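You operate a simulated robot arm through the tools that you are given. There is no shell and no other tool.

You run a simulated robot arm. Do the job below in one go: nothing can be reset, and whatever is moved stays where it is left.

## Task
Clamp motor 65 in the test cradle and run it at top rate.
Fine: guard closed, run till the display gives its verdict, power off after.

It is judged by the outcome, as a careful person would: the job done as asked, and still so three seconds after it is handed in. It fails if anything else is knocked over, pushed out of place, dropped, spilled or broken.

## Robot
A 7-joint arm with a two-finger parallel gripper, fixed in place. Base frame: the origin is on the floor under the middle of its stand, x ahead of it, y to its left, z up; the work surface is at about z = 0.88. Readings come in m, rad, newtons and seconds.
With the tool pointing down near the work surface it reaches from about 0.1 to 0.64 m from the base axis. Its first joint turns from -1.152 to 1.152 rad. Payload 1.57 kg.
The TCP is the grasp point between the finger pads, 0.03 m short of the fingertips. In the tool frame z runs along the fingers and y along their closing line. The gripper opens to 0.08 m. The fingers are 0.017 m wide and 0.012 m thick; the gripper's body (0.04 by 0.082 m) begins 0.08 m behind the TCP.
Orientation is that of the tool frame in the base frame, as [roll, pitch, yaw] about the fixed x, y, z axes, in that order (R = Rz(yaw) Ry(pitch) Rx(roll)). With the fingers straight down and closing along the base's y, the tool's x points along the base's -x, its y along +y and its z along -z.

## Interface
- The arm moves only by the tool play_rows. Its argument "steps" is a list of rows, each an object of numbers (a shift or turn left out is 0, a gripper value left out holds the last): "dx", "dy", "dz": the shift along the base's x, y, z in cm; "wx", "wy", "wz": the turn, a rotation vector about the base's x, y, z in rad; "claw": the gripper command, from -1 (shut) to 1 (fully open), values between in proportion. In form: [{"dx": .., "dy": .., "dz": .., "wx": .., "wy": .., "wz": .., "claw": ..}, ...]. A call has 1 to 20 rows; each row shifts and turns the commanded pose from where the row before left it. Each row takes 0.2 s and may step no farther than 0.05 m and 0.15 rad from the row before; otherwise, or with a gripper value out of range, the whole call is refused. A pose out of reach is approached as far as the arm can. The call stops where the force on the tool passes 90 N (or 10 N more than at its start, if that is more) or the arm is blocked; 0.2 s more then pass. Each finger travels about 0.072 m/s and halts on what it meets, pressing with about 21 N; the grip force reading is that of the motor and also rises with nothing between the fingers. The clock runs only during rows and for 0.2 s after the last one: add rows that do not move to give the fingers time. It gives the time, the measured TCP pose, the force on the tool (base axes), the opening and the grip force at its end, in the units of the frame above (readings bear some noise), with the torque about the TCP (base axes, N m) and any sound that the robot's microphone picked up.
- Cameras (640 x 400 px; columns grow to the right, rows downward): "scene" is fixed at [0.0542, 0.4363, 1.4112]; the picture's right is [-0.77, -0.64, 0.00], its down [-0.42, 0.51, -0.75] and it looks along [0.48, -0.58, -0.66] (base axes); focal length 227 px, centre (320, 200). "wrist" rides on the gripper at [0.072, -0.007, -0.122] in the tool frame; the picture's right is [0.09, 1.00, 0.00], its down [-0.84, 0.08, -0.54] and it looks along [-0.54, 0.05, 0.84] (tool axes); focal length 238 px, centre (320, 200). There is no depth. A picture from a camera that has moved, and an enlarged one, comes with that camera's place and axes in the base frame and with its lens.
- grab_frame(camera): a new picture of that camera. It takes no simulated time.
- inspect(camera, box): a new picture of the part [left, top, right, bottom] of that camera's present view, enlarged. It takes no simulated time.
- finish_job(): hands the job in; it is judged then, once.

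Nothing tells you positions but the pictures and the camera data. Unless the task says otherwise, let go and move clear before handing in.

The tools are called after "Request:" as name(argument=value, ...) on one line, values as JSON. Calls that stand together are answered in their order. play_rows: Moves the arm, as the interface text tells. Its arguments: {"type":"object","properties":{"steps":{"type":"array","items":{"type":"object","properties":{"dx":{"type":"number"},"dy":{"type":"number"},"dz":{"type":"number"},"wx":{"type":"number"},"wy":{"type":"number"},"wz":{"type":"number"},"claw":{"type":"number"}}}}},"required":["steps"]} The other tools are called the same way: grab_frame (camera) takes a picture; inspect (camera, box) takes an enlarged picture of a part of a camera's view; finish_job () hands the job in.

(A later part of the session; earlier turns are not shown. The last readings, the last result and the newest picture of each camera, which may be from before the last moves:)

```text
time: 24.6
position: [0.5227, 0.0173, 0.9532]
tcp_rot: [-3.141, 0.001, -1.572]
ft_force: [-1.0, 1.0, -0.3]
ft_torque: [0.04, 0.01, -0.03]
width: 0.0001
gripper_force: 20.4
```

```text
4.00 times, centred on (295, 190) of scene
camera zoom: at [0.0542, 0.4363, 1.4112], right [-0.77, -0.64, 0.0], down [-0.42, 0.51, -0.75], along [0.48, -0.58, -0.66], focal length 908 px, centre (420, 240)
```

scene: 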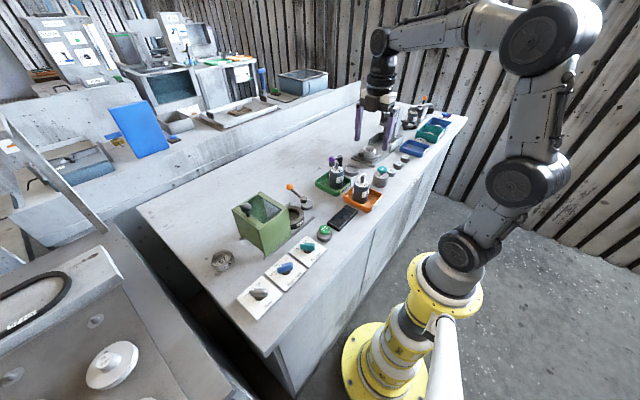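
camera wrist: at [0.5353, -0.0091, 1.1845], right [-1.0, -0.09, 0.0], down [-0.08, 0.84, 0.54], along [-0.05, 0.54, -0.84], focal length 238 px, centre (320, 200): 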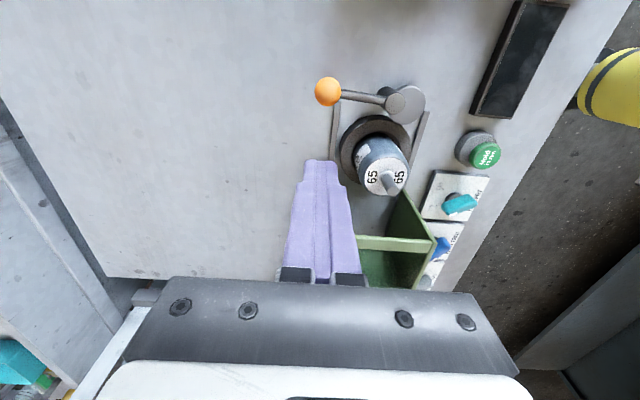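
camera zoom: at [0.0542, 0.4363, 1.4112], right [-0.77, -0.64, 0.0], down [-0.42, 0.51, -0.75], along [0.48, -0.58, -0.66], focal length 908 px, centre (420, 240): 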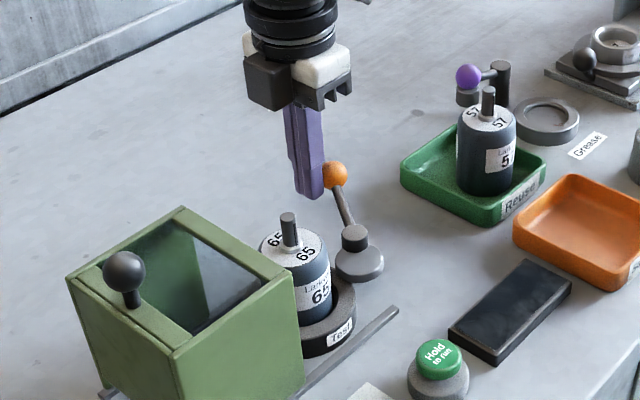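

The lever turns easily and the cam is swinging towards the motor, as expected. I continue along the arc.

Request:
play_rows(steps=[{"dx": -0.3, "dy": -0.9}, {"dx": -0.4, "dy": -0.9}, {"dx": -0.5, "dy": -0.8}, {"dx": -0.6, "dy": -0.7}, {}])

Request:
inspect(camera="scene", box=[240, 140, 350, 240])

```text
time: 25.8
position: [0.505, -0.018, 0.952]
tcp_rot: [3.141, 0.002, -1.571]
ft_force: [-1.3, 0.2, 0.4]
ft_torque: [-0.04, -0.02, 0.02]
width: 0.0
gripper_force: 21.1
```

```text
4.00 times, centred on (295, 190) of scene
camera zoom: at [0.0542, 0.4363, 1.4112], right [-0.77, -0.64, 0.0], down [-0.42, 0.51, -0.75], along [0.48, -0.58, -0.66], focal length 908 px, centre (420, 240)
```

zoom: 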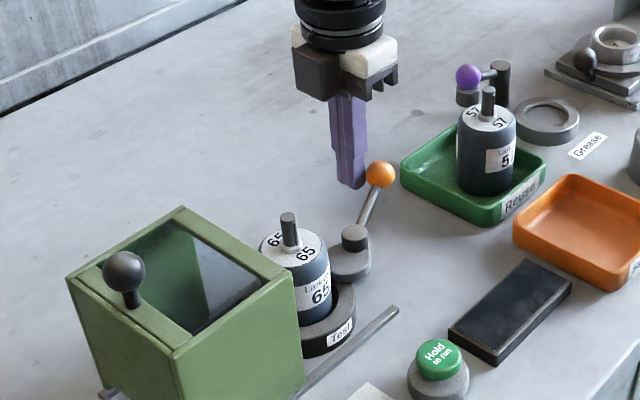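

Lever's at roughly -60° with little resistance. I continue toward -90°, watching for the clamp's stop.

Request:
play_rows(steps=[{"dx": -0.7, "dy": -0.55}, {"dx": -0.8, "dy": -0.5}, {"dx": -0.6, "dy": -0.3}, {"dx": -0.6, "dy": -0.2}, {}])

Request:
inspect(camera="scene", box=[240, 140, 350, 240])

Request:
grab_frame(camera="wrist")

```text
time: 27.0
position: [0.4833, -0.0307, 0.953]
tcp_rot: [-3.124, 0.003, -1.571]
ft_force: [35.9, 18.5, -15.9]
ft_torque: [0.41, -0.8, 0.03]
width: 0.0
gripper_force: 21.0
```

```text
4.00 times, centred on (295, 190) of scene
camera zoom: at [0.0554, 0.4368, 1.411], right [-0.77, -0.64, 0.0], down [-0.42, 0.51, -0.75], along [0.48, -0.58, -0.66], focal length 908 px, centre (420, 240)
```

zoom: 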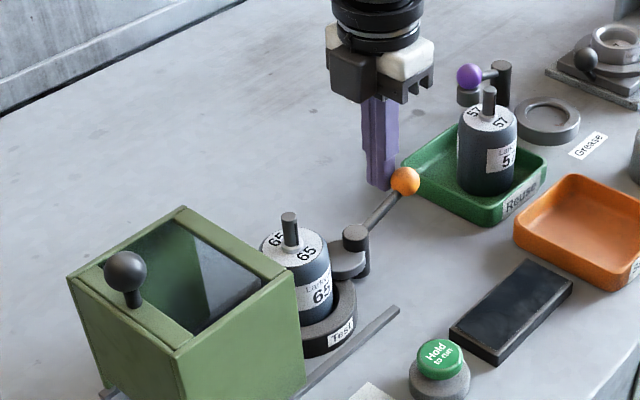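

```text
taken
camera wrist: at [0.4873, -0.1032, 1.076], right [-1.0, -0.09, -0.02], down [-0.09, 0.84, 0.54], along [-0.04, 0.54, -0.84], focal length 238 px, centre (320, 200)
```

wrist: 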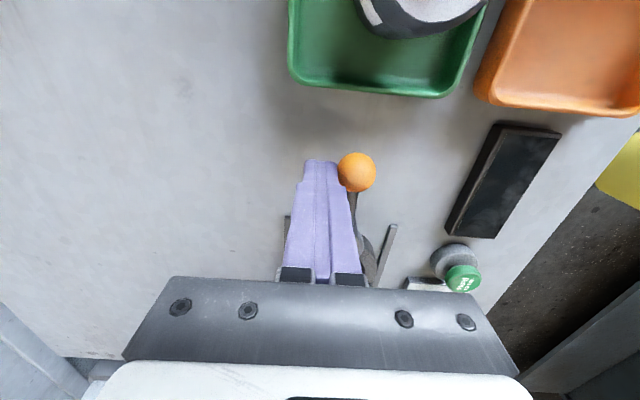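

The lever is now at about -88° (ball at 0.457, -0.038) and resists with about 40 N, so it's probably at its clamped stop. I'll hold there a moment and see whether it gives any further.

Request:
play_rows(steps=[{"dx": -0.2}, {}, {}])

Request:
inspect(camera="wrist", box=[280, 130, 420, 260])

```text
time: 27.8
position: [0.4823, -0.0315, 0.9534]
tcp_rot: [-3.117, 0.001, -1.575]
ft_force: [43.2, 18.7, -13.6]
ft_torque: [0.42, -0.86, 0.06]
width: 0.0
gripper_force: 20.9
```

```text
3.08 times, centred on (350, 195) of wrist
camera zoom: at [0.4859, -0.104, 1.0767], right [-1.0, -0.09, -0.02], down [-0.09, 0.84, 0.54], along [-0.03, 0.54, -0.84], focal length 733 px, centre (228, 215)
```

zoom: 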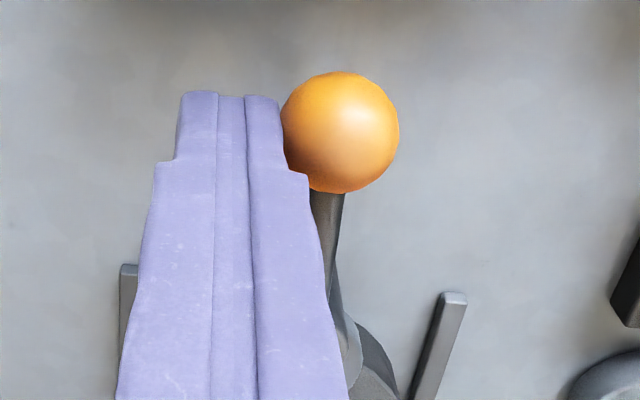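

It's a hard stop: 2 mm more command only adds force. I back off in +x and rise, then check that the lever stays put.

Request:
play_rows(steps=[{"dx": 1.2, "dy": 0.2}, {"dx": 1.5, "dy": 0.2}, {"dz": 3}, {"dz": 4}, {"dz": 4}, {}])

Request:
inspect(camera="scene", box=[240, 140, 350, 240])

Request:
grab_frame(camera="wrist")

```text
time: 29.2
position: [0.504, -0.029, 1.0636]
tcp_rot: [3.141, 0.0, -1.571]
ft_force: [-0.5, 0.3, 0.2]
ft_torque: [-0.03, 0.03, -0.06]
width: 0.0
gripper_force: 21.2
```

```text
4.00 times, centred on (295, 190) of scene
camera zoom: at [0.0542, 0.4363, 1.4112], right [-0.77, -0.64, 0.0], down [-0.42, 0.51, -0.75], along [0.48, -0.58, -0.66], focal length 908 px, centre (420, 240)
```

zoom: 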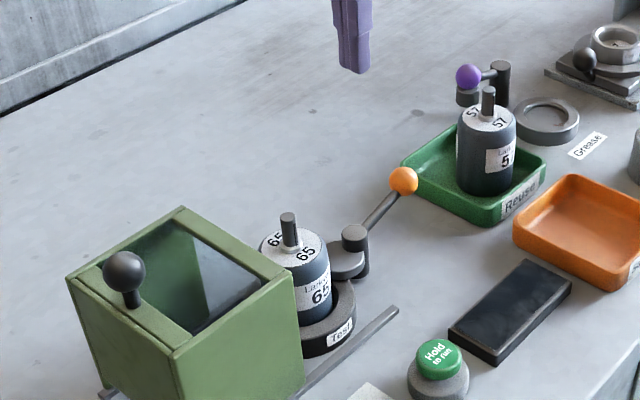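

```text
taken
camera wrist: at [0.5111, -0.1012, 1.1862], right [-1.0, -0.09, 0.0], down [-0.08, 0.84, 0.54], along [-0.05, 0.54, -0.84], focal length 238 px, centre (320, 200)
```

wrist: 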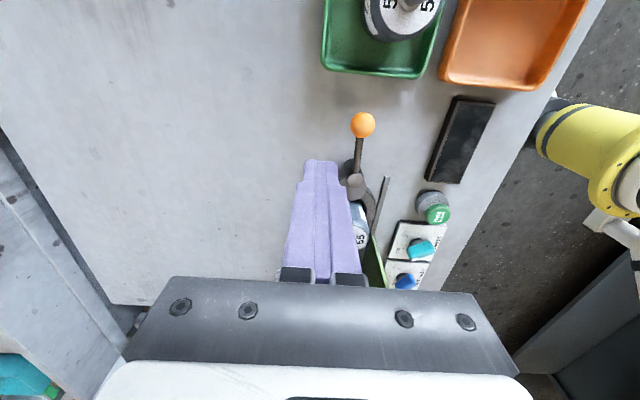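

The lever stays clamped. Next is the guard knob, at about (0.4555, 0.238, 1.026). I rise, turn the gripper back so it closes along y, and move above the knob with the fingers open.

Request:
play_rows(steps=[{"dz": 3}, {"dz": 3}, {"dx": -0.44, "dy": 2.42, "wz": -0.1428, "claw": 1}, {"dx": -0.44, "dy": 2.42, "wz": -0.1428}, {"dx": -0.44, "dy": 2.42, "wz": -0.1428}, {"dx": -0.44, "dy": 2.42, "wz": -0.1428}, {"dx": -0.44, "dy": 2.42, "wz": -0.1428}, {"dx": -0.44, "dy": 2.42, "wz": -0.1428}, {"dx": -0.44, "dy": 2.42, "wz": -0.1428}, {"dx": -0.44, "dy": 2.42, "wz": -0.1428}, {"dx": -0.44, "dy": 2.42, "wz": -0.1428}, {"dx": -0.44, "dy": 2.42, "wz": -0.1428}, {"dx": -0.44, "dy": 2.42, "wz": -0.1428}, {}])

Request:
grab_frame(camera="wrist")

Request:
grab_frame(camera="scene")

```text
time: 32.2
position: [0.4525, 0.2369, 1.1223]
tcp_rot: [-3.141, -0.001, 3.14]
ft_force: [-0.4, -0.6, -0.3]
ft_torque: [-0.01, -0.02, 0.01]
width: 0.0798
gripper_force: 0.1
```

```text
taken
camera wrist: at [0.3806, 0.2304, 1.2445], right [-0.09, 1.0, 0.0], down [0.84, 0.08, 0.54], along [0.54, 0.05, -0.84], focal length 238 px, centre (320, 200)
```

wrist: 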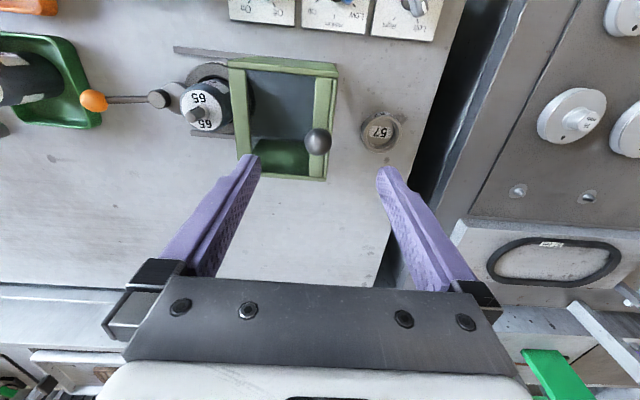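

```text
taken
```

scene: 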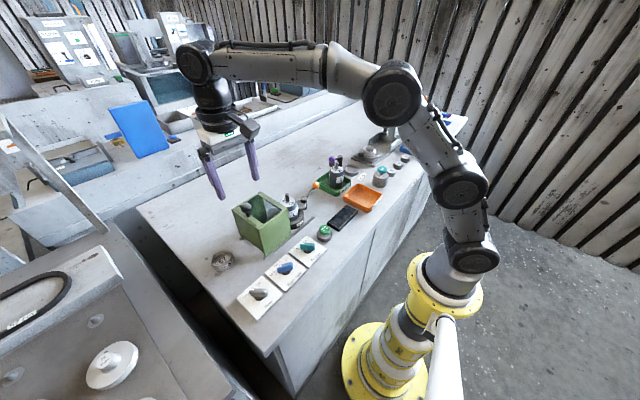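

Request:
inspect(camera="wrist", box=[170, 40, 370, 200])

```text
2.50 times, centred on (270, 120) of wrist
camera zoom: at [0.3806, 0.2304, 1.2445], right [-0.09, 1.0, 0.0], down [0.84, 0.08, 0.54], along [0.54, 0.05, -0.84], focal length 596 px, centre (445, 400)
```

zoom: 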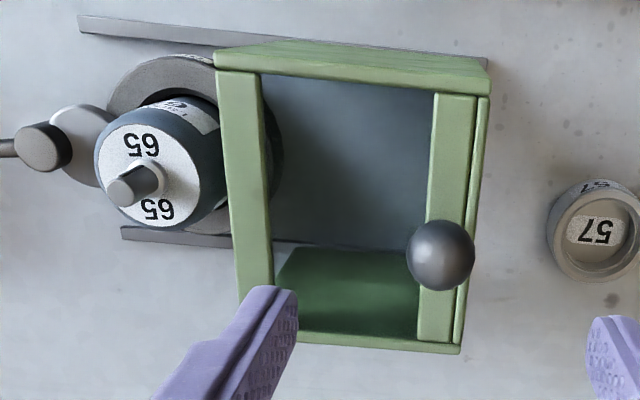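

The knob measures (0.456, 0.236, 1.026) and the guard roof is at about z = 1.00. I descend around the knob, keeping the fingertips about 1 cm above the roof, and close on it.

Request:
play_rows(steps=[{"dx": 0.35, "dy": -0.1, "dz": -2}, {"dz": -3}, {"dz": -3.1}, {}, {"claw": -0.3}, {"claw": -1}, {"claw": -1}, {}])

Request:
inspect(camera="scene", box=[190, 130, 340, 270])

Request:
grab_frame(camera="wrist")

```text
time: 34.0
position: [0.4583, 0.2363, 1.0415]
tcp_rot: [-3.141, -0.001, 3.142]
ft_force: [0.0, 0.9, -0.5]
ft_torque: [0.03, -0.12, 0.0]
width: 0.0253
gripper_force: 36.8
```

```text
2.86 times, centred on (265, 200) of scene
camera zoom: at [0.0542, 0.4363, 1.4112], right [-0.77, -0.64, 0.0], down [-0.42, 0.51, -0.75], along [0.48, -0.58, -0.66], focal length 649 px, centre (477, 200)
```

zoom: 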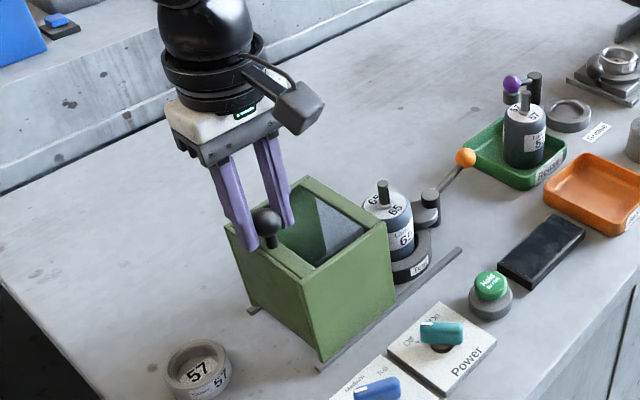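

```text
taken
camera wrist: at [0.386, 0.2287, 1.1643], right [-0.09, 1.0, 0.0], down [0.84, 0.08, 0.54], along [0.54, 0.05, -0.84], focal length 238 px, centre (320, 200)
```

wrist: 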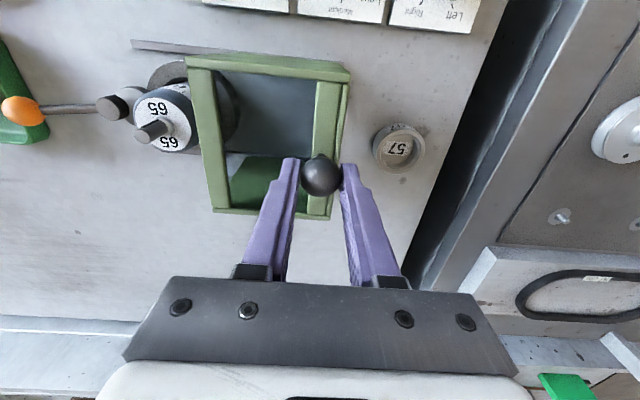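

The knob's gripped. I slide the guard gently towards -y and watch the force.

Request:
play_rows(steps=[{"dy": -0.7}, {"dy": -1}, {"dy": -1}, {}])

Request:
inspect(camera="scene", box=[190, 130, 340, 270])

```text
time: 35.0
position: [0.458, 0.2097, 1.0427]
tcp_rot: [-3.141, 0.001, -3.14]
ft_force: [-0.1, 0.7, 0.5]
ft_torque: [0.04, -0.19, -0.01]
width: 0.0255
gripper_force: 37.0
```

```text
2.86 times, centred on (265, 200) of scene
camera zoom: at [0.0542, 0.4363, 1.4112], right [-0.77, -0.64, 0.0], down [-0.42, 0.51, -0.75], along [0.48, -0.58, -0.66], focal length 649 px, centre (477, 200)
```

zoom: 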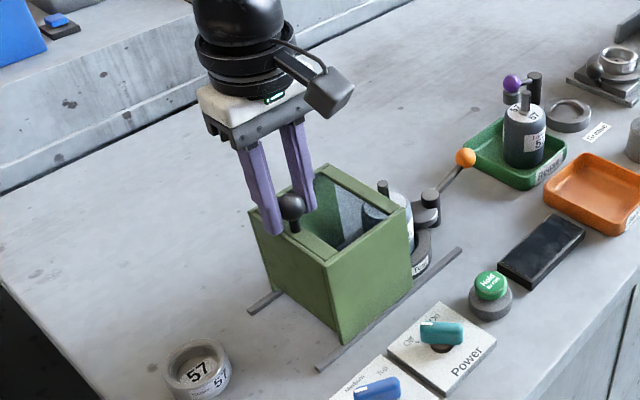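

The guard slides freely. I continue most of the way.

Request:
play_rows(steps=[{"dy": -1.2}, {"dy": -1.2}, {"dy": -1.2}, {"dy": -1.2}, {"dy": -1.0}, {}])

Request:
inspect(camera="scene", box=[190, 130, 340, 270])

```text
time: 36.4
position: [0.4579, 0.1515, 1.0423]
tcp_rot: [-3.141, -0.002, 3.141]
ft_force: [6.9, 0.9, -11.7]
ft_torque: [0.04, -0.35, -0.05]
width: 0.0256
gripper_force: 37.2
```

```text
2.86 times, centred on (265, 200) of scene
camera zoom: at [0.0546, 0.4363, 1.4112], right [-0.77, -0.64, 0.0], down [-0.42, 0.51, -0.75], along [0.48, -0.58, -0.66], focal length 649 px, centre (477, 200)
```

zoom: 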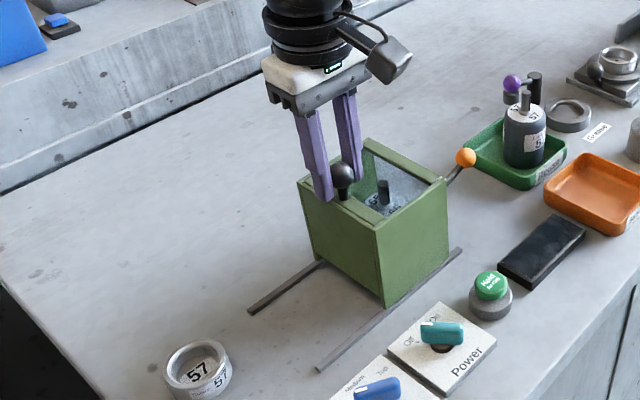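

Nearly closed; there's only a small side load from the rail constraint. I finish in small steps until it meets its stop.

Request:
play_rows(steps=[{"dy": -0.6}, {"dy": -0.6}, {"dy": -0.5}, {}])

Request:
inspect(camera="scene", box=[190, 130, 340, 270])

Request:
grab_frame(camera="wrist")

```text
time: 37.4
position: [0.4583, 0.136, 1.0421]
tcp_rot: [3.138, 0.0, -3.142]
ft_force: [2.3, 11.1, -7.1]
ft_torque: [0.2, 0.25, -0.06]
width: 0.0252
gripper_force: 37.0
```

```text
2.86 times, centred on (265, 200) of scene
camera zoom: at [0.0544, 0.4366, 1.4111], right [-0.77, -0.64, 0.0], down [-0.42, 0.51, -0.75], along [0.48, -0.58, -0.66], focal length 649 px, centre (477, 200)
```

zoom: 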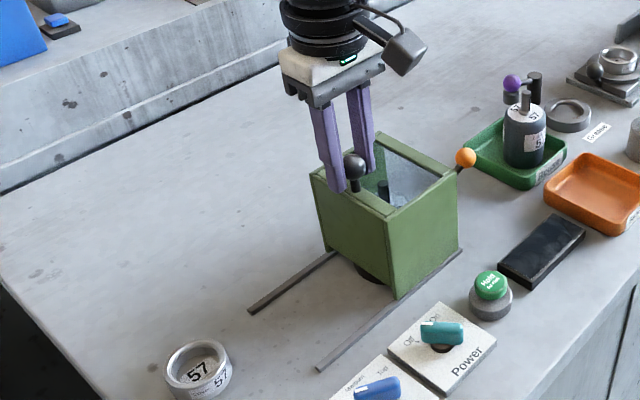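

```text
taken
camera wrist: at [0.3859, 0.1285, 1.1644], right [-0.09, 1.0, 0.0], down [0.84, 0.08, 0.54], along [0.54, 0.05, -0.84], focal length 238 px, centre (320, 200)
```

wrist: 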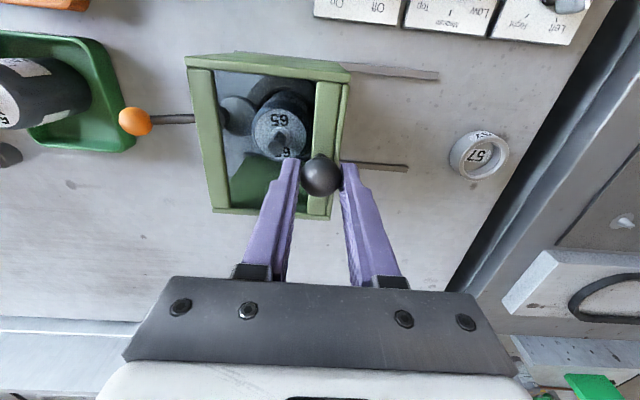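

Resistance in y has begun (11 N) after 10 cm of travel. One small extra push will show whether that's the end stop.

Request:
play_rows(steps=[{"dy": -0.3}, {}])

Request:
play_rows(steps=[{"dy": -0.2}, {}])

```text
time: 38.0
position: [0.4591, 0.136, 1.0426]
tcp_rot: [3.133, 0.0, -3.139]
ft_force: [4.8, 33.0, -11.4]
ft_torque: [0.2, -0.47, 0.08]
width: 0.0259
gripper_force: 37.2
```

```text
time: 38.6
position: [0.4578, 0.1355, 1.0417]
tcp_rot: [3.13, 0.0, -3.142]
ft_force: [7.5, 40.7, -12.8]
ft_torque: [0.4, -0.01, -0.08]
width: 0.0253
gripper_force: 37.0
```

That's the stop, so the guard is fully closed. I relax the push, open the fingers and rise.

Request:
play_rows(steps=[{"dy": 0.45}, {"claw": -0.3}, {"claw": 0.3}, {"claw": 0.3}, {"dz": 3}, {"dz": 4}, {}])

Request:
inspect(camera="scene", box=[210, 150, 340, 270])

Request:
grab_frame(camera="wrist")

```text
time: 40.2
position: [0.4579, 0.135, 1.1128]
tcp_rot: [-3.142, -0.002, 3.141]
ft_force: [0.1, 0.2, -0.2]
ft_torque: [0.03, 0.0, 0.03]
width: 0.052
gripper_force: 0.1
```

```text
3.33 times, centred on (275, 210) of scene
camera zoom: at [0.0542, 0.4363, 1.4112], right [-0.77, -0.64, 0.0], down [-0.42, 0.51, -0.75], along [0.48, -0.58, -0.66], focal length 757 px, centre (470, 167)
```

zoom: 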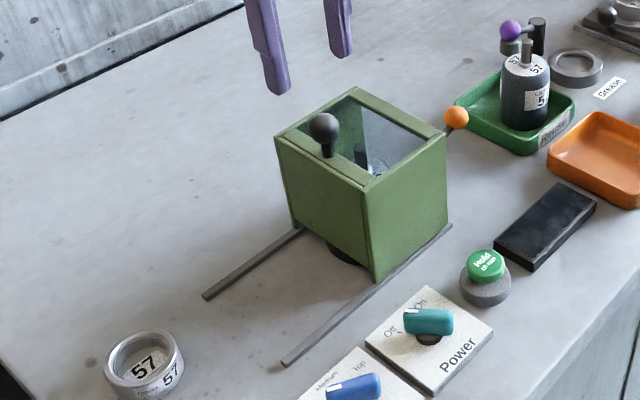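

```text
taken
camera wrist: at [0.3866, 0.1292, 1.2357], right [-0.09, 1.0, 0.0], down [0.84, 0.08, 0.54], along [0.54, 0.05, -0.84], focal length 238 px, centre (320, 200)
```

wrist: 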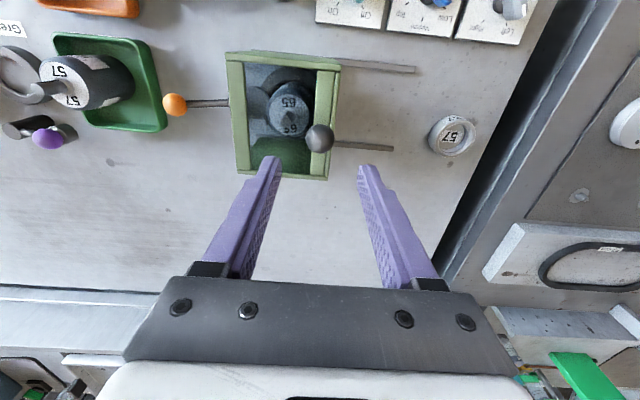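

The guard is closed over the motor. Next is the Run rate dial, so I move back to get a clear view of the dial panel.

Request:
play_rows(steps=[{"dx": -3.5, "dy": 1.1}, {"dx": -3.5, "dy": 1.1}, {"dx": -3.5, "dy": 1.1}, {"dx": -3.5, "dy": 1.1}, {"dx": -3.5, "dy": 1.1}, {"dx": -3.3, "dy": 1.0}, {}])

Request:
grab_frame(camera="wrist")

Request:
inspect(camera="wrist", box=[240, 100, 440, 230])

```text
time: 41.8
position: [0.2508, 0.1989, 1.1129]
tcp_rot: [3.141, 0.0, -3.141]
ft_force: [0.5, 0.0, 0.3]
ft_torque: [0.0, -0.02, 0.01]
width: 0.0517
gripper_force: 0.0
```

```text
taken
camera wrist: at [0.1796, 0.1925, 1.2344], right [-0.09, 1.0, 0.0], down [0.84, 0.08, 0.54], along [0.54, 0.05, -0.84], focal length 238 px, centre (320, 200)
```

wrist: 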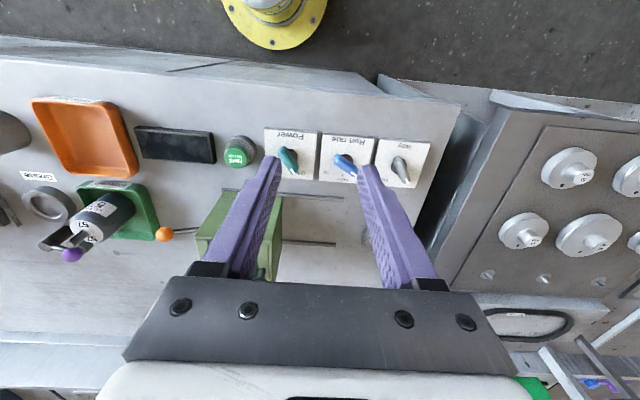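

```text
3.08 times, centred on (340, 165) of wrist
camera zoom: at [0.1796, 0.1925, 1.2344], right [-0.09, 1.0, 0.0], down [0.84, 0.08, 0.54], along [0.54, 0.05, -0.84], focal length 733 px, centre (258, 308)
```

zoom: 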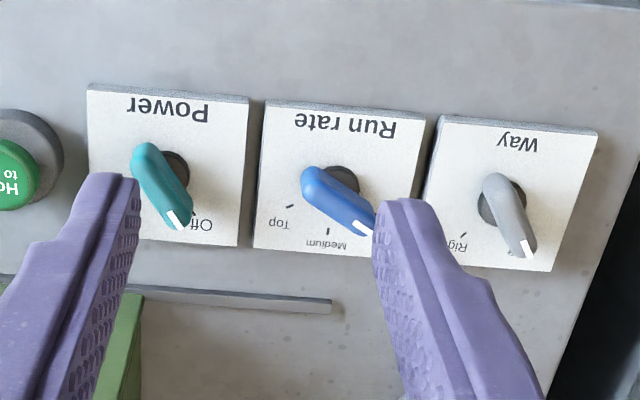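

From the pictures, the Run rate bar is centred at about (0.324, 0.244), pointing about +61° from x (Low). Medium is at 0° and Top at about -55°. I move above it and turn the gripper +61° so the fingers straddle the bar.

Request:
play_rows(steps=[{"dx": 0.9, "dy": 0.57, "dz": -0.5, "wz": 0.133}, {"dx": 0.9, "dy": 0.57, "dz": -0.5, "wz": 0.133}, {"dx": 0.9, "dy": 0.57, "dz": -1, "wz": 0.133}, {"dx": 0.9, "dy": 0.57, "dz": -1, "wz": 0.133}, {"dx": 0.9, "dy": 0.57, "dz": -1, "wz": 0.133}, {"dx": 0.9, "dy": 0.57, "dz": -1, "wz": 0.133}, {"dx": 0.9, "dy": 0.57, "dz": -1.5, "wz": 0.133}, {"dx": 0.95, "dy": 0.57, "dz": -1.5, "wz": 0.134}, {}, {}])

Request:
grab_frame(camera="wrist")

Request:
inspect(camera="scene", box=[220, 180, 360, 320])

```text
time: 44.0
position: [0.3205, 0.2456, 1.0316]
tcp_rot: [3.141, 0.001, -2.077]
ft_force: [-1.0, -0.5, 0.3]
ft_torque: [0.0, -0.01, 0.0]
width: 0.0522
gripper_force: 0.1
```

```text
taken
camera wrist: at [0.291, 0.1789, 1.154], right [-0.92, 0.4, 0.0], down [0.34, 0.77, 0.54], along [0.22, 0.5, -0.84], focal length 238 px, centre (320, 200)
```

wrist: 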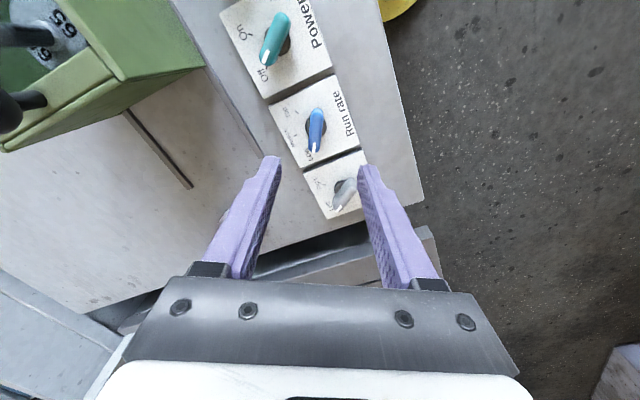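

```text
2.86 times, centred on (290, 250) of scene
camera zoom: at [0.0542, 0.4363, 1.4112], right [-0.77, -0.64, 0.0], down [-0.42, 0.51, -0.75], along [0.48, -0.58, -0.66], focal length 649 px, centre (406, 57)
```

zoom: 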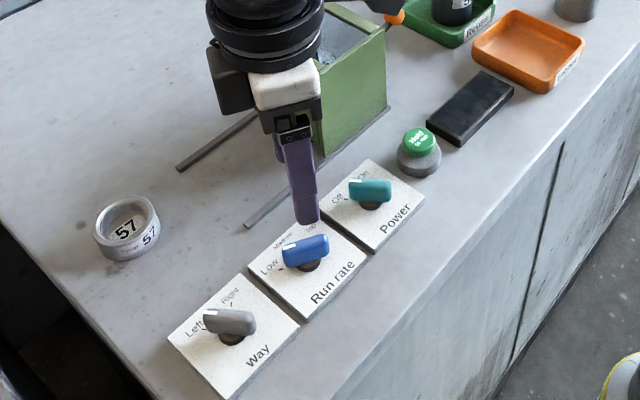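

Request:
inspect(camera="wrist", box=[250, 60, 390, 220])

```text
2.50 times, centred on (320, 140) of wrist
camera zoom: at [0.291, 0.1789, 1.154], right [-0.92, 0.4, 0.0], down [0.34, 0.77, 0.54], along [0.22, 0.5, -0.84], focal length 596 px, centre (320, 350)
```

zoom: 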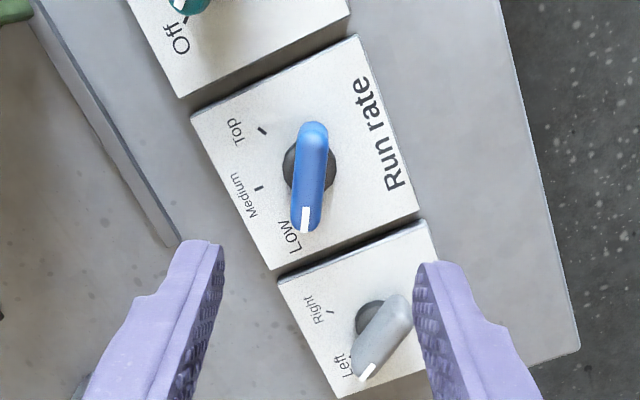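

The bar checks out at (0.3245, 0.244), +61°, with Top at about -57°. I centre over it, descend so the fingertips straddle the bar just above the plate, and close.

Request:
play_rows(steps=[{"dx": 0.45, "dy": -0.1, "dz": -2}, {"dz": -3}, {"dz": -3}, {"dz": -1.7}, {}])

Request:
inspect(camera="wrist", box=[240, 100, 400, 260])

Request:
inspect(camera="scene", box=[240, 210, 340, 310])

```text
time: 45.2
position: [0.3265, 0.2439, 0.9339]
tcp_rot: [-3.14, 0.0, -2.077]
ft_force: [-0.8, 0.6, 0.1]
ft_torque: [0.0, 0.0, 0.01]
width: 0.052
gripper_force: 0.0
```

```text
2.50 times, centred on (320, 180) of wrist
camera zoom: at [0.2977, 0.1779, 1.0568], right [-0.92, 0.4, 0.0], down [0.34, 0.77, 0.54], along [0.22, 0.5, -0.84], focal length 596 px, centre (320, 250)
```

zoom: 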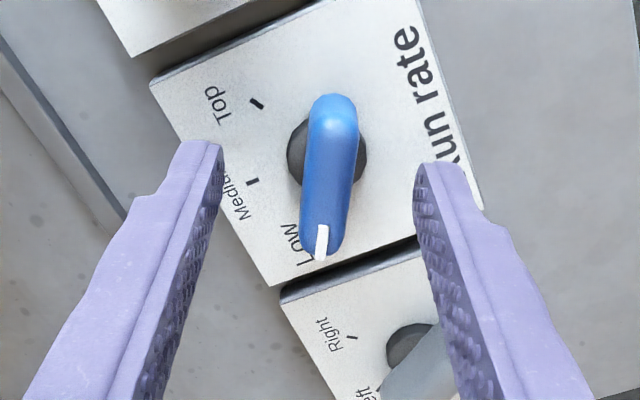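

```text
4.00 times, centred on (290, 260) of scene
camera zoom: at [0.0542, 0.4363, 1.4112], right [-0.77, -0.64, 0.0], down [-0.42, 0.51, -0.75], along [0.48, -0.58, -0.66], focal length 908 px, centre (440, -40)
```

zoom: 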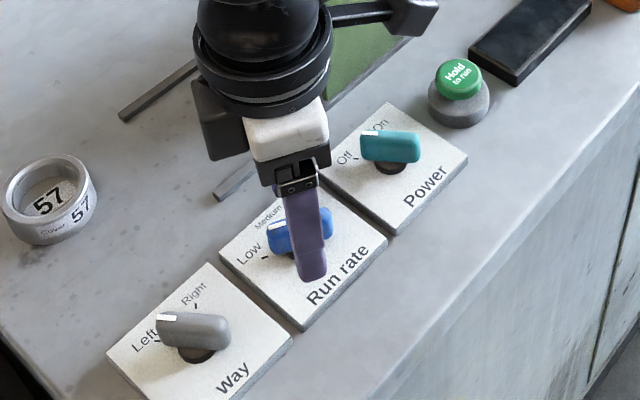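

The bar is about 3 mm off-centre between the fingers. I correct that, go down the last 9 mm, and close on the bar.

Request:
play_rows(steps=[{"dx": -0.3, "dy": 0.1}, {"dz": -0.6}, {"dz": -0.3}, {}, {"claw": -0.2}, {"claw": -1}, {"claw": -1}, {}])

Request:
inspect(camera="wrist", box=[240, 100, 400, 260])

```text
time: 47.0
position: [0.325, 0.2439, 0.9261]
tcp_rot: [-3.14, 0.001, -2.081]
ft_force: [11.8, -7.8, -4.5]
ft_torque: [-0.08, -0.13, -0.5]
width: 0.013
gripper_force: 29.8
```

```text
2.50 times, centred on (320, 180) of wrist
camera zoom: at [0.2952, 0.178, 1.0485], right [-0.92, 0.4, 0.0], down [0.34, 0.77, 0.54], along [0.22, 0.5, -0.84], focal length 596 px, centre (320, 250)
```

zoom: 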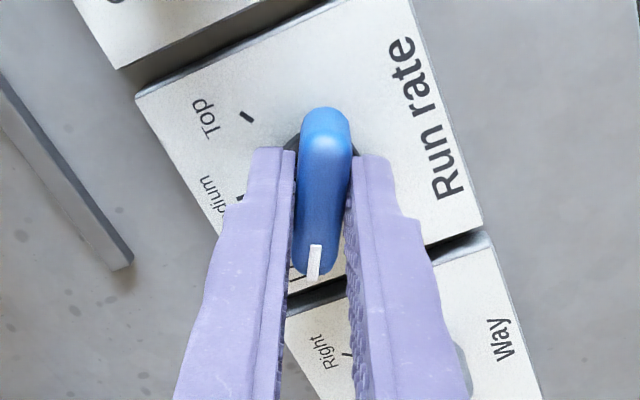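

Bar gripped (13 mm), with about 14 N of off-centre load. I re-centre by about 1.5 mm and turn towards Top, stopping partway to check.

Request:
play_rows(steps=[{"dx": 0.13, "dy": -0.08}, {"wz": -0.12}, {"wz": -0.13}, {"wz": -0.13}, {"wz": -0.13}, {"wz": -0.13}, {}])

Request:
inspect(camera="wrist", box=[240, 100, 400, 260])

```text
time: 48.6
position: [0.3251, 0.2439, 0.9269]
tcp_rot: [3.141, -0.001, -2.72]
ft_force: [-3.9, 1.5, 2.4]
ft_torque: [-0.08, 0.05, -0.01]
width: 0.0128
gripper_force: 29.4
```

```text
2.50 times, centred on (320, 180) of wrist
camera zoom: at [0.2616, 0.2088, 1.0486], right [-0.49, 0.87, 0.0], down [0.73, 0.41, 0.54], along [0.47, 0.27, -0.84], focal length 596 px, centre (320, 250)
```

zoom: 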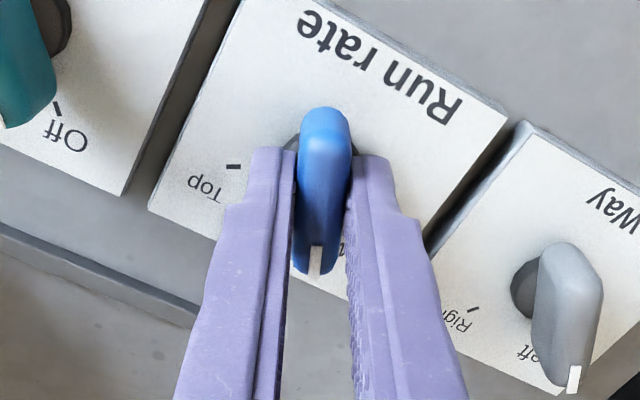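

The knob turns with the gripper and little resistance. I keep turning.

Request:
play_rows(steps=[{"wz": -0.13}, {"wz": -0.13}, {"wz": -0.13}, {"wz": -0.13}, {"wz": -0.13}, {"wz": -0.13}, {"wz": -0.13}, {"wz": -0.13}, {"wz": -0.13}, {"wz": -0.13}, {}])

Request:
inspect(camera="wrist", box=[240, 100, 400, 260])

Request:
inspect(camera="scene", box=[240, 210, 340, 310])

```text
time: 51.0
position: [0.3255, 0.2444, 0.9256]
tcp_rot: [3.139, -0.002, 2.261]
ft_force: [-8.1, 24.0, -1.5]
ft_torque: [-0.02, 0.17, 0.0]
width: 0.0131
gripper_force: 29.8
```

```text
2.50 times, centred on (320, 180) of wrist
camera zoom: at [0.2734, 0.2958, 1.0486], right [0.71, 0.71, 0.0], down [0.59, -0.6, 0.54], along [0.38, -0.38, -0.84], focal length 596 px, centre (320, 250)
```

zoom: 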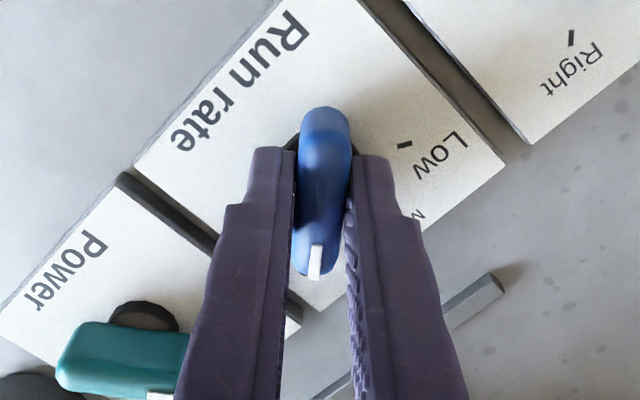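

```text
4.00 times, centred on (290, 260) of scene
camera zoom: at [0.054, 0.4369, 1.411], right [-0.77, -0.64, 0.0], down [-0.42, 0.51, -0.75], along [0.48, -0.58, -0.66], focal length 908 px, centre (440, -40)
```

zoom: 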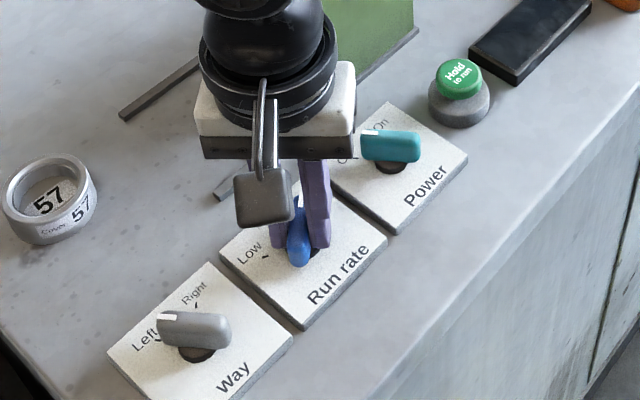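

The pointer is at about -50°, Top being about -57°. I relieve the slip force and turn the last bit, watching the torque for the stop.

Request:
play_rows(steps=[{"dx": -0.13, "dy": 0.16}, {"wz": -0.06}, {"wz": -0.06}, {}])

Request:
inspect(camera="wrist", box=[240, 100, 400, 260])

```text
time: 52.0
position: [0.3252, 0.2443, 0.927]
tcp_rot: [3.138, 0.002, 2.146]
ft_force: [18.3, 4.7, -6.8]
ft_torque: [0.04, 0.32, -0.03]
width: 0.0129
gripper_force: 29.9
```

```text
2.50 times, centred on (320, 180) of wrist
camera zoom: at [0.2794, 0.3018, 1.0484], right [0.79, 0.62, 0.0], down [0.52, -0.66, 0.54], along [0.34, -0.43, -0.84], focal length 596 px, centre (320, 250)
```

zoom: 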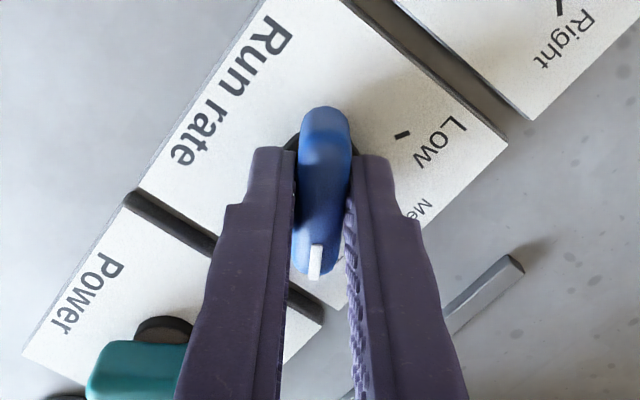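

The pointer is at about -57° with no turning resistance left. I relieve the side load, open the fingers and see where the dial rests.

Request:
play_rows(steps=[{"dx": 0.15}, {"claw": -0.3}, {"claw": 0.2}, {}, {"dz": 2}, {"dz": 3}, {"dz": 3}, {}])

Request:
grab_frame(camera="wrist")

Request:
inspect(camera="scene", box=[240, 210, 340, 310])

Request:
inspect(camera="wrist", box=[240, 60, 400, 200])

```text
time: 53.8
position: [0.3229, 0.2465, 1.0055]
tcp_rot: [-3.14, 0.001, 2.146]
ft_force: [0.1, 0.3, -0.2]
ft_torque: [0.0, -0.04, -0.03]
width: 0.0479
gripper_force: 0.0
```

```text
taken
camera wrist: at [0.2787, 0.3029, 1.1286], right [0.79, 0.62, 0.0], down [0.52, -0.66, 0.54], along [0.34, -0.43, -0.84], focal length 238 px, centre (320, 200)
```

wrist: 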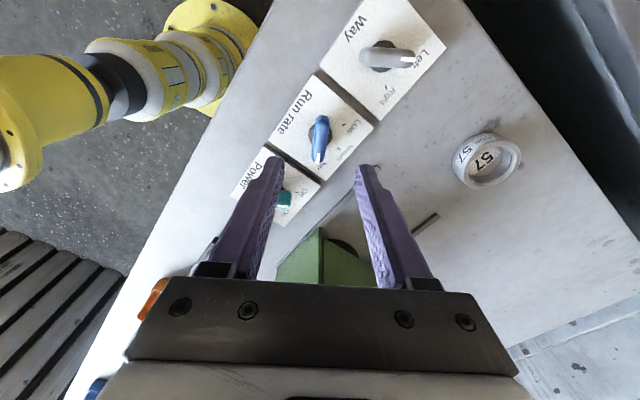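

```text
4.00 times, centred on (290, 260) of scene
camera zoom: at [0.0542, 0.4363, 1.4112], right [-0.77, -0.64, 0.0], down [-0.42, 0.51, -0.75], along [0.48, -0.58, -0.66], focal length 908 px, centre (440, -40)
```

zoom: 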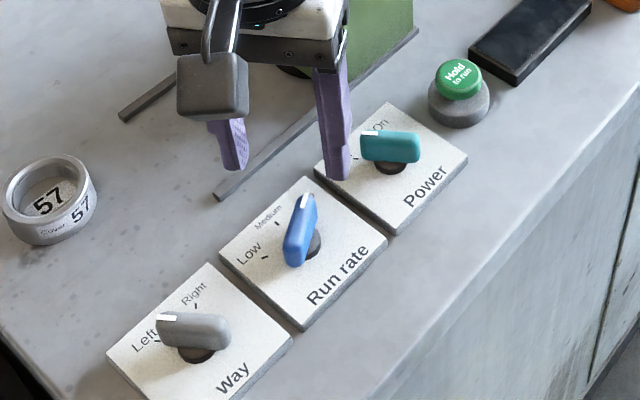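

```text
2.86 times, centred on (320, 130) of wrist
camera zoom: at [0.2787, 0.3029, 1.1286], right [0.79, 0.62, 0.0], down [0.52, -0.66, 0.54], along [0.34, -0.43, -0.84], focal length 681 px, centre (320, 400)
```

zoom: 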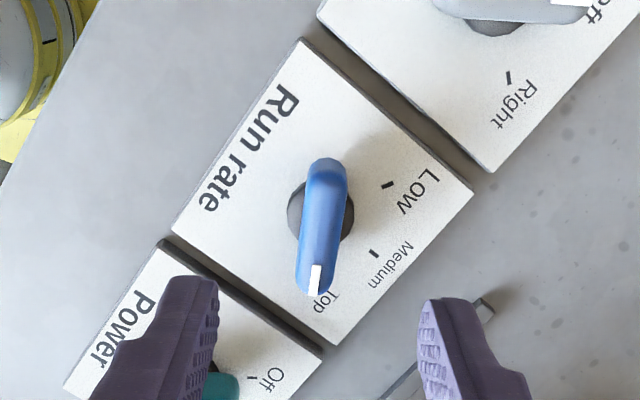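

The Run rate dial rests on Top. Next I move above the Power dial (0.324, 0.159), whose pointer is at about +38° (Off), and turn the gripper to match it.

Request:
play_rows(steps=[{"dz": 2.5}, {"dy": -0.7, "wz": 0.1383}, {"dy": -0.7, "wz": 0.1383}, {"dy": -0.7, "wz": 0.1383}, {"dy": -0.7, "wz": 0.1383}, {"dy": -0.7, "wz": 0.1383}, {"dy": -0.7, "wz": 0.1383}, {"dy": -0.7, "wz": 0.1383}, {"dy": -0.75, "wz": 0.1383}, {"dy": -0.75, "wz": 0.1383}, {"dy": -0.75, "wz": 0.1383}, {"dy": -0.75, "wz": 0.1383}, {"dy": -0.75, "wz": 0.1383}, {}, {}])

Request:
grab_frame(camera="wrist")

Request:
inspect(camera="wrist", box=[240, 60, 400, 200])

Request:
grab_frame(camera="scene")

```text
time: 57.0
position: [0.3254, 0.1595, 1.0304]
tcp_rot: [3.141, 0.002, -2.48]
ft_force: [-0.3, -0.7, 0.0]
ft_torque: [0.01, 0.0, 0.0]
width: 0.0481
gripper_force: 0.1
```

```text
taken
camera wrist: at [0.2731, 0.1093, 1.1527], right [-0.69, 0.73, 0.0], down [0.61, 0.58, 0.54], along [0.39, 0.37, -0.84], focal length 238 px, centre (320, 200)
```

wrist: 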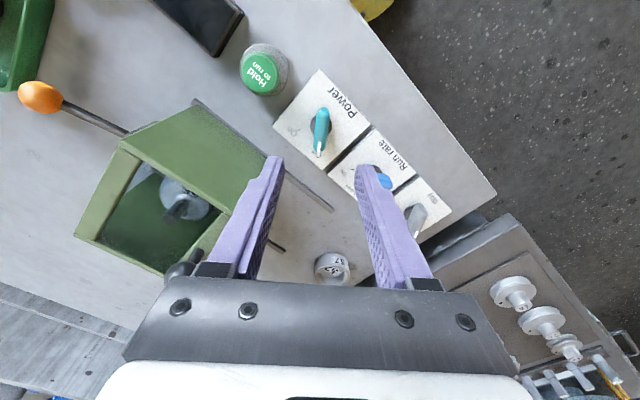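

```text
2.86 times, centred on (320, 130) of wrist
camera zoom: at [0.2731, 0.1093, 1.1527], right [-0.69, 0.73, 0.0], down [0.61, 0.58, 0.54], along [0.39, 0.37, -0.84], focal length 681 px, centre (320, 400)
```

zoom: 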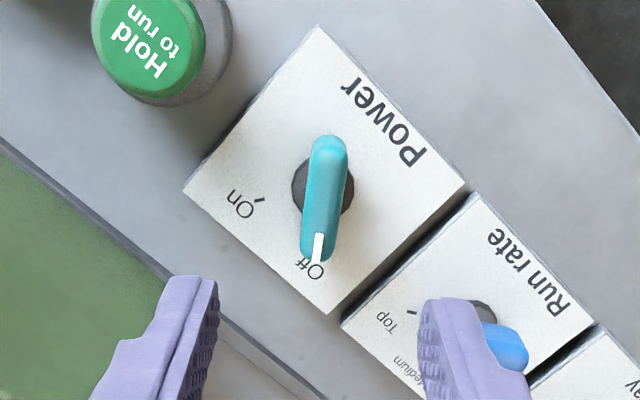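

```text
taken
```

scene: 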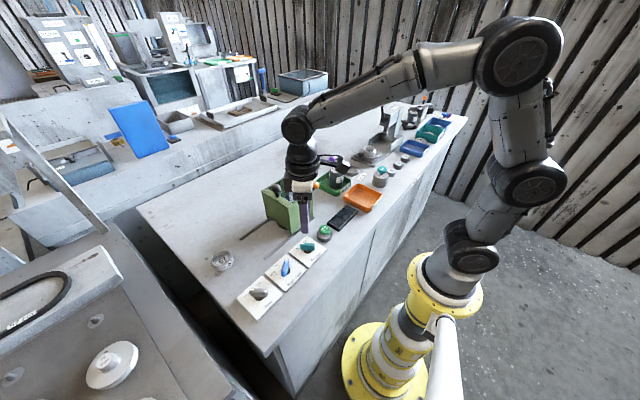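

The Power bar measures (0.324, 0.159) at +38°, and the gripper lines up with it. I descend and close on the bar.

Request:
play_rows(steps=[{"dx": -0.1, "dz": -2.5}, {"dz": -3}, {"dz": -3}, {"dz": -1.5}, {"dz": -0.5}, {}, {"claw": -0.2}, {"claw": -1}, {"claw": -1}, {}])

Request:
inspect(camera="wrist", box=[240, 100, 400, 260])

```text
time: 59.2
position: [0.3251, 0.1591, 0.9253]
tcp_rot: [3.14, -0.001, -2.482]
ft_force: [-4.6, 7.6, -1.7]
ft_torque: [0.13, -0.08, -0.47]
width: 0.0137
gripper_force: 30.1
```

```text
2.50 times, centred on (320, 180) of wrist
camera zoom: at [0.2717, 0.1097, 1.0476], right [-0.68, 0.73, 0.0], down [0.61, 0.57, 0.54], along [0.39, 0.37, -0.84], focal length 596 px, centre (320, 250)
```

zoom: 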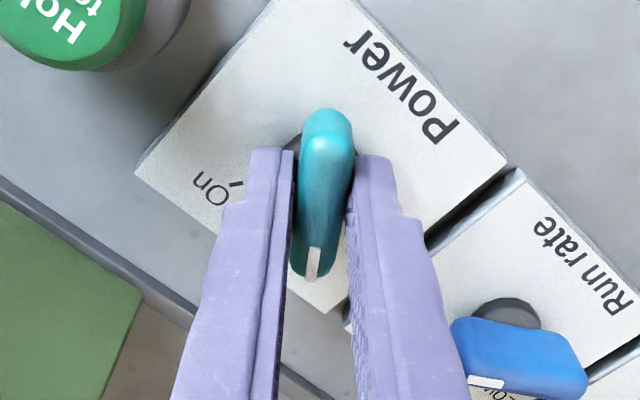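

The bar's gripped. I turn the Power dial clockwise from Off towards On, with the On tick at about -32°.

Request:
play_rows(steps=[{"dy": 0.05, "wz": -0.12}, {"wz": -0.12}, {"wz": -0.12}, {"wz": -0.12}, {"wz": -0.12}, {"wz": -0.12}, {"wz": -0.12}, {"wz": -0.12}, {"wz": -0.12}, {"wz": -0.12}, {}])

Request:
inspect(camera="wrist", box=[240, 100, 400, 260])

```text
time: 61.6
position: [0.3238, 0.1602, 0.925]
tcp_rot: [-3.14, -0.001, 2.603]
ft_force: [1.8, 7.7, -18.1]
ft_torque: [0.33, 0.13, 0.02]
width: 0.0129
gripper_force: 29.7
```

```text
2.50 times, centred on (320, 180) of wrist
camera zoom: at [0.2588, 0.1914, 1.0476], right [0.43, 0.9, 0.0], down [0.76, -0.36, 0.54], along [0.49, -0.23, -0.84], focal length 596 px, centre (320, 250)
```

zoom: 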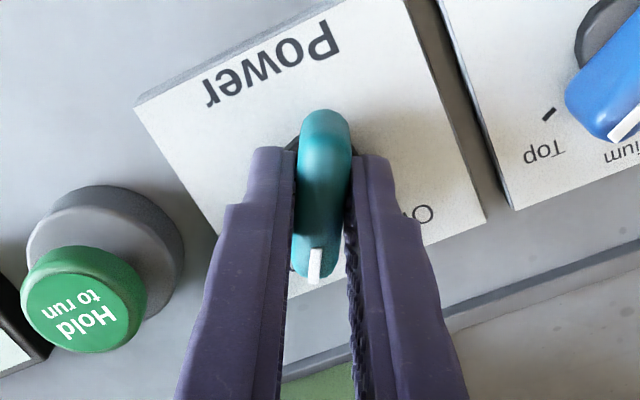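

Power is near the On mark, but the Run rate dial looks different from this angle. I'll check both more closely before going on.

Request:
grab_frame(camera="wrist")

Request:
inspect(camera="wrist", box=[360, 60, 500, 200])

Request:
inspect(camera="scene", box=[240, 210, 380, 310])

```text
taken
camera wrist: at [0.2588, 0.1914, 1.0476], right [0.43, 0.9, 0.0], down [0.76, -0.36, 0.54], along [0.49, -0.23, -0.84], focal length 238 px, centre (320, 200)
```

wrist: 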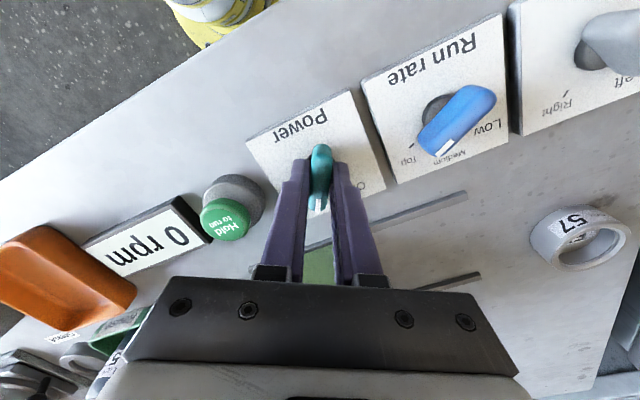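

```text
2.86 times, centred on (430, 130) of wrist
camera zoom: at [0.2588, 0.1914, 1.0476], right [0.43, 0.9, 0.0], down [0.76, -0.36, 0.54], along [0.49, -0.23, -0.84], focal length 681 px, centre (6, 400)
```

zoom: 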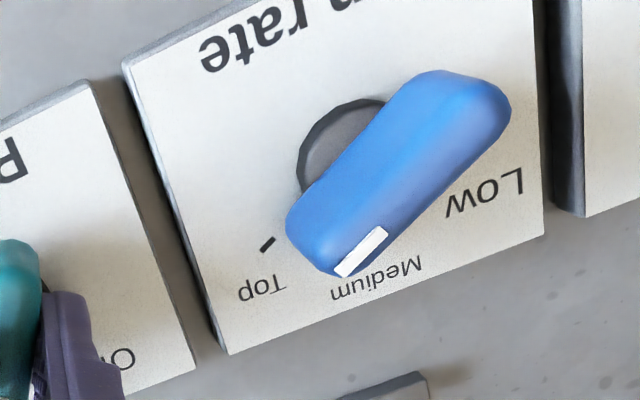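

```text
4.00 times, centred on (310, 260) of scene
camera zoom: at [0.0544, 0.4366, 1.4111], right [-0.77, -0.64, 0.0], down [-0.42, 0.51, -0.75], along [0.48, -0.58, -0.66], focal length 908 px, centre (360, -40)
```

zoom: 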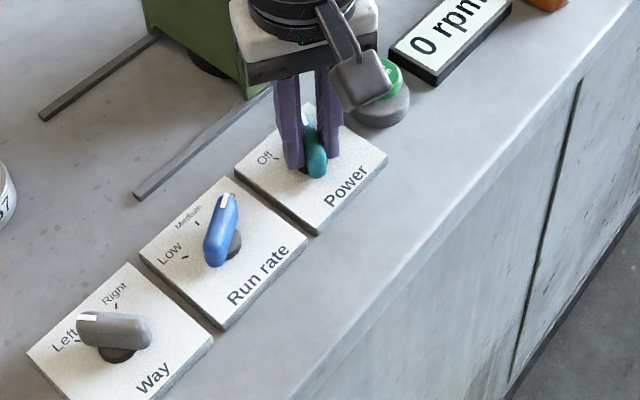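

The Run rate bar lies parallel to the Top mark, so that was only parallax, and the display now shows "0 rpm": the power is on. I nudge the dial a touch more to seat it, release, and rise.

Request:
play_rows(steps=[{"wz": -0.05}, {"claw": -0.4}, {"claw": 0.2}, {}, {"dz": 2.5}, {"dz": 3}, {"dz": 3}, {}])

Request:
grab_frame(camera="wrist")

Request:
inspect(camera="scene", box=[240, 190, 380, 310])

```text
time: 63.4
position: [0.3227, 0.1585, 1.0113]
tcp_rot: [-3.141, 0.0, 2.553]
ft_force: [-0.3, -0.1, -0.1]
ft_torque: [-0.02, 0.0, -0.03]
width: 0.0478
gripper_force: 0.1
```

```text
taken
camera wrist: at [0.2596, 0.1926, 1.1337], right [0.48, 0.88, 0.0], down [0.74, -0.4, 0.54], along [0.48, -0.26, -0.84], focal length 238 px, centre (320, 200)
```

wrist: 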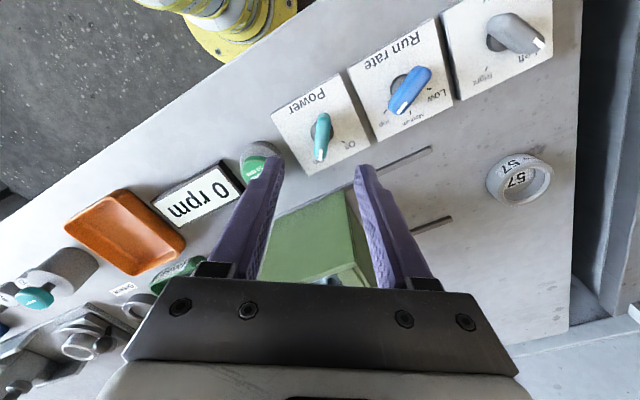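

```text
3.33 times, centred on (310, 250) of scene
camera zoom: at [0.0542, 0.4363, 1.4112], right [-0.77, -0.64, 0.0], down [-0.42, 0.51, -0.75], along [0.48, -0.58, -0.66], focal length 757 px, centre (353, 33)
```

zoom: 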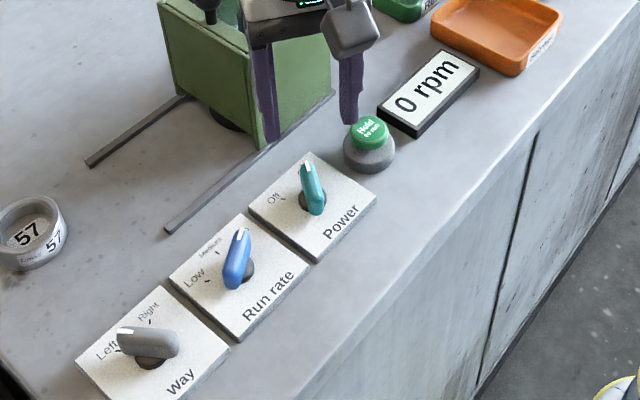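

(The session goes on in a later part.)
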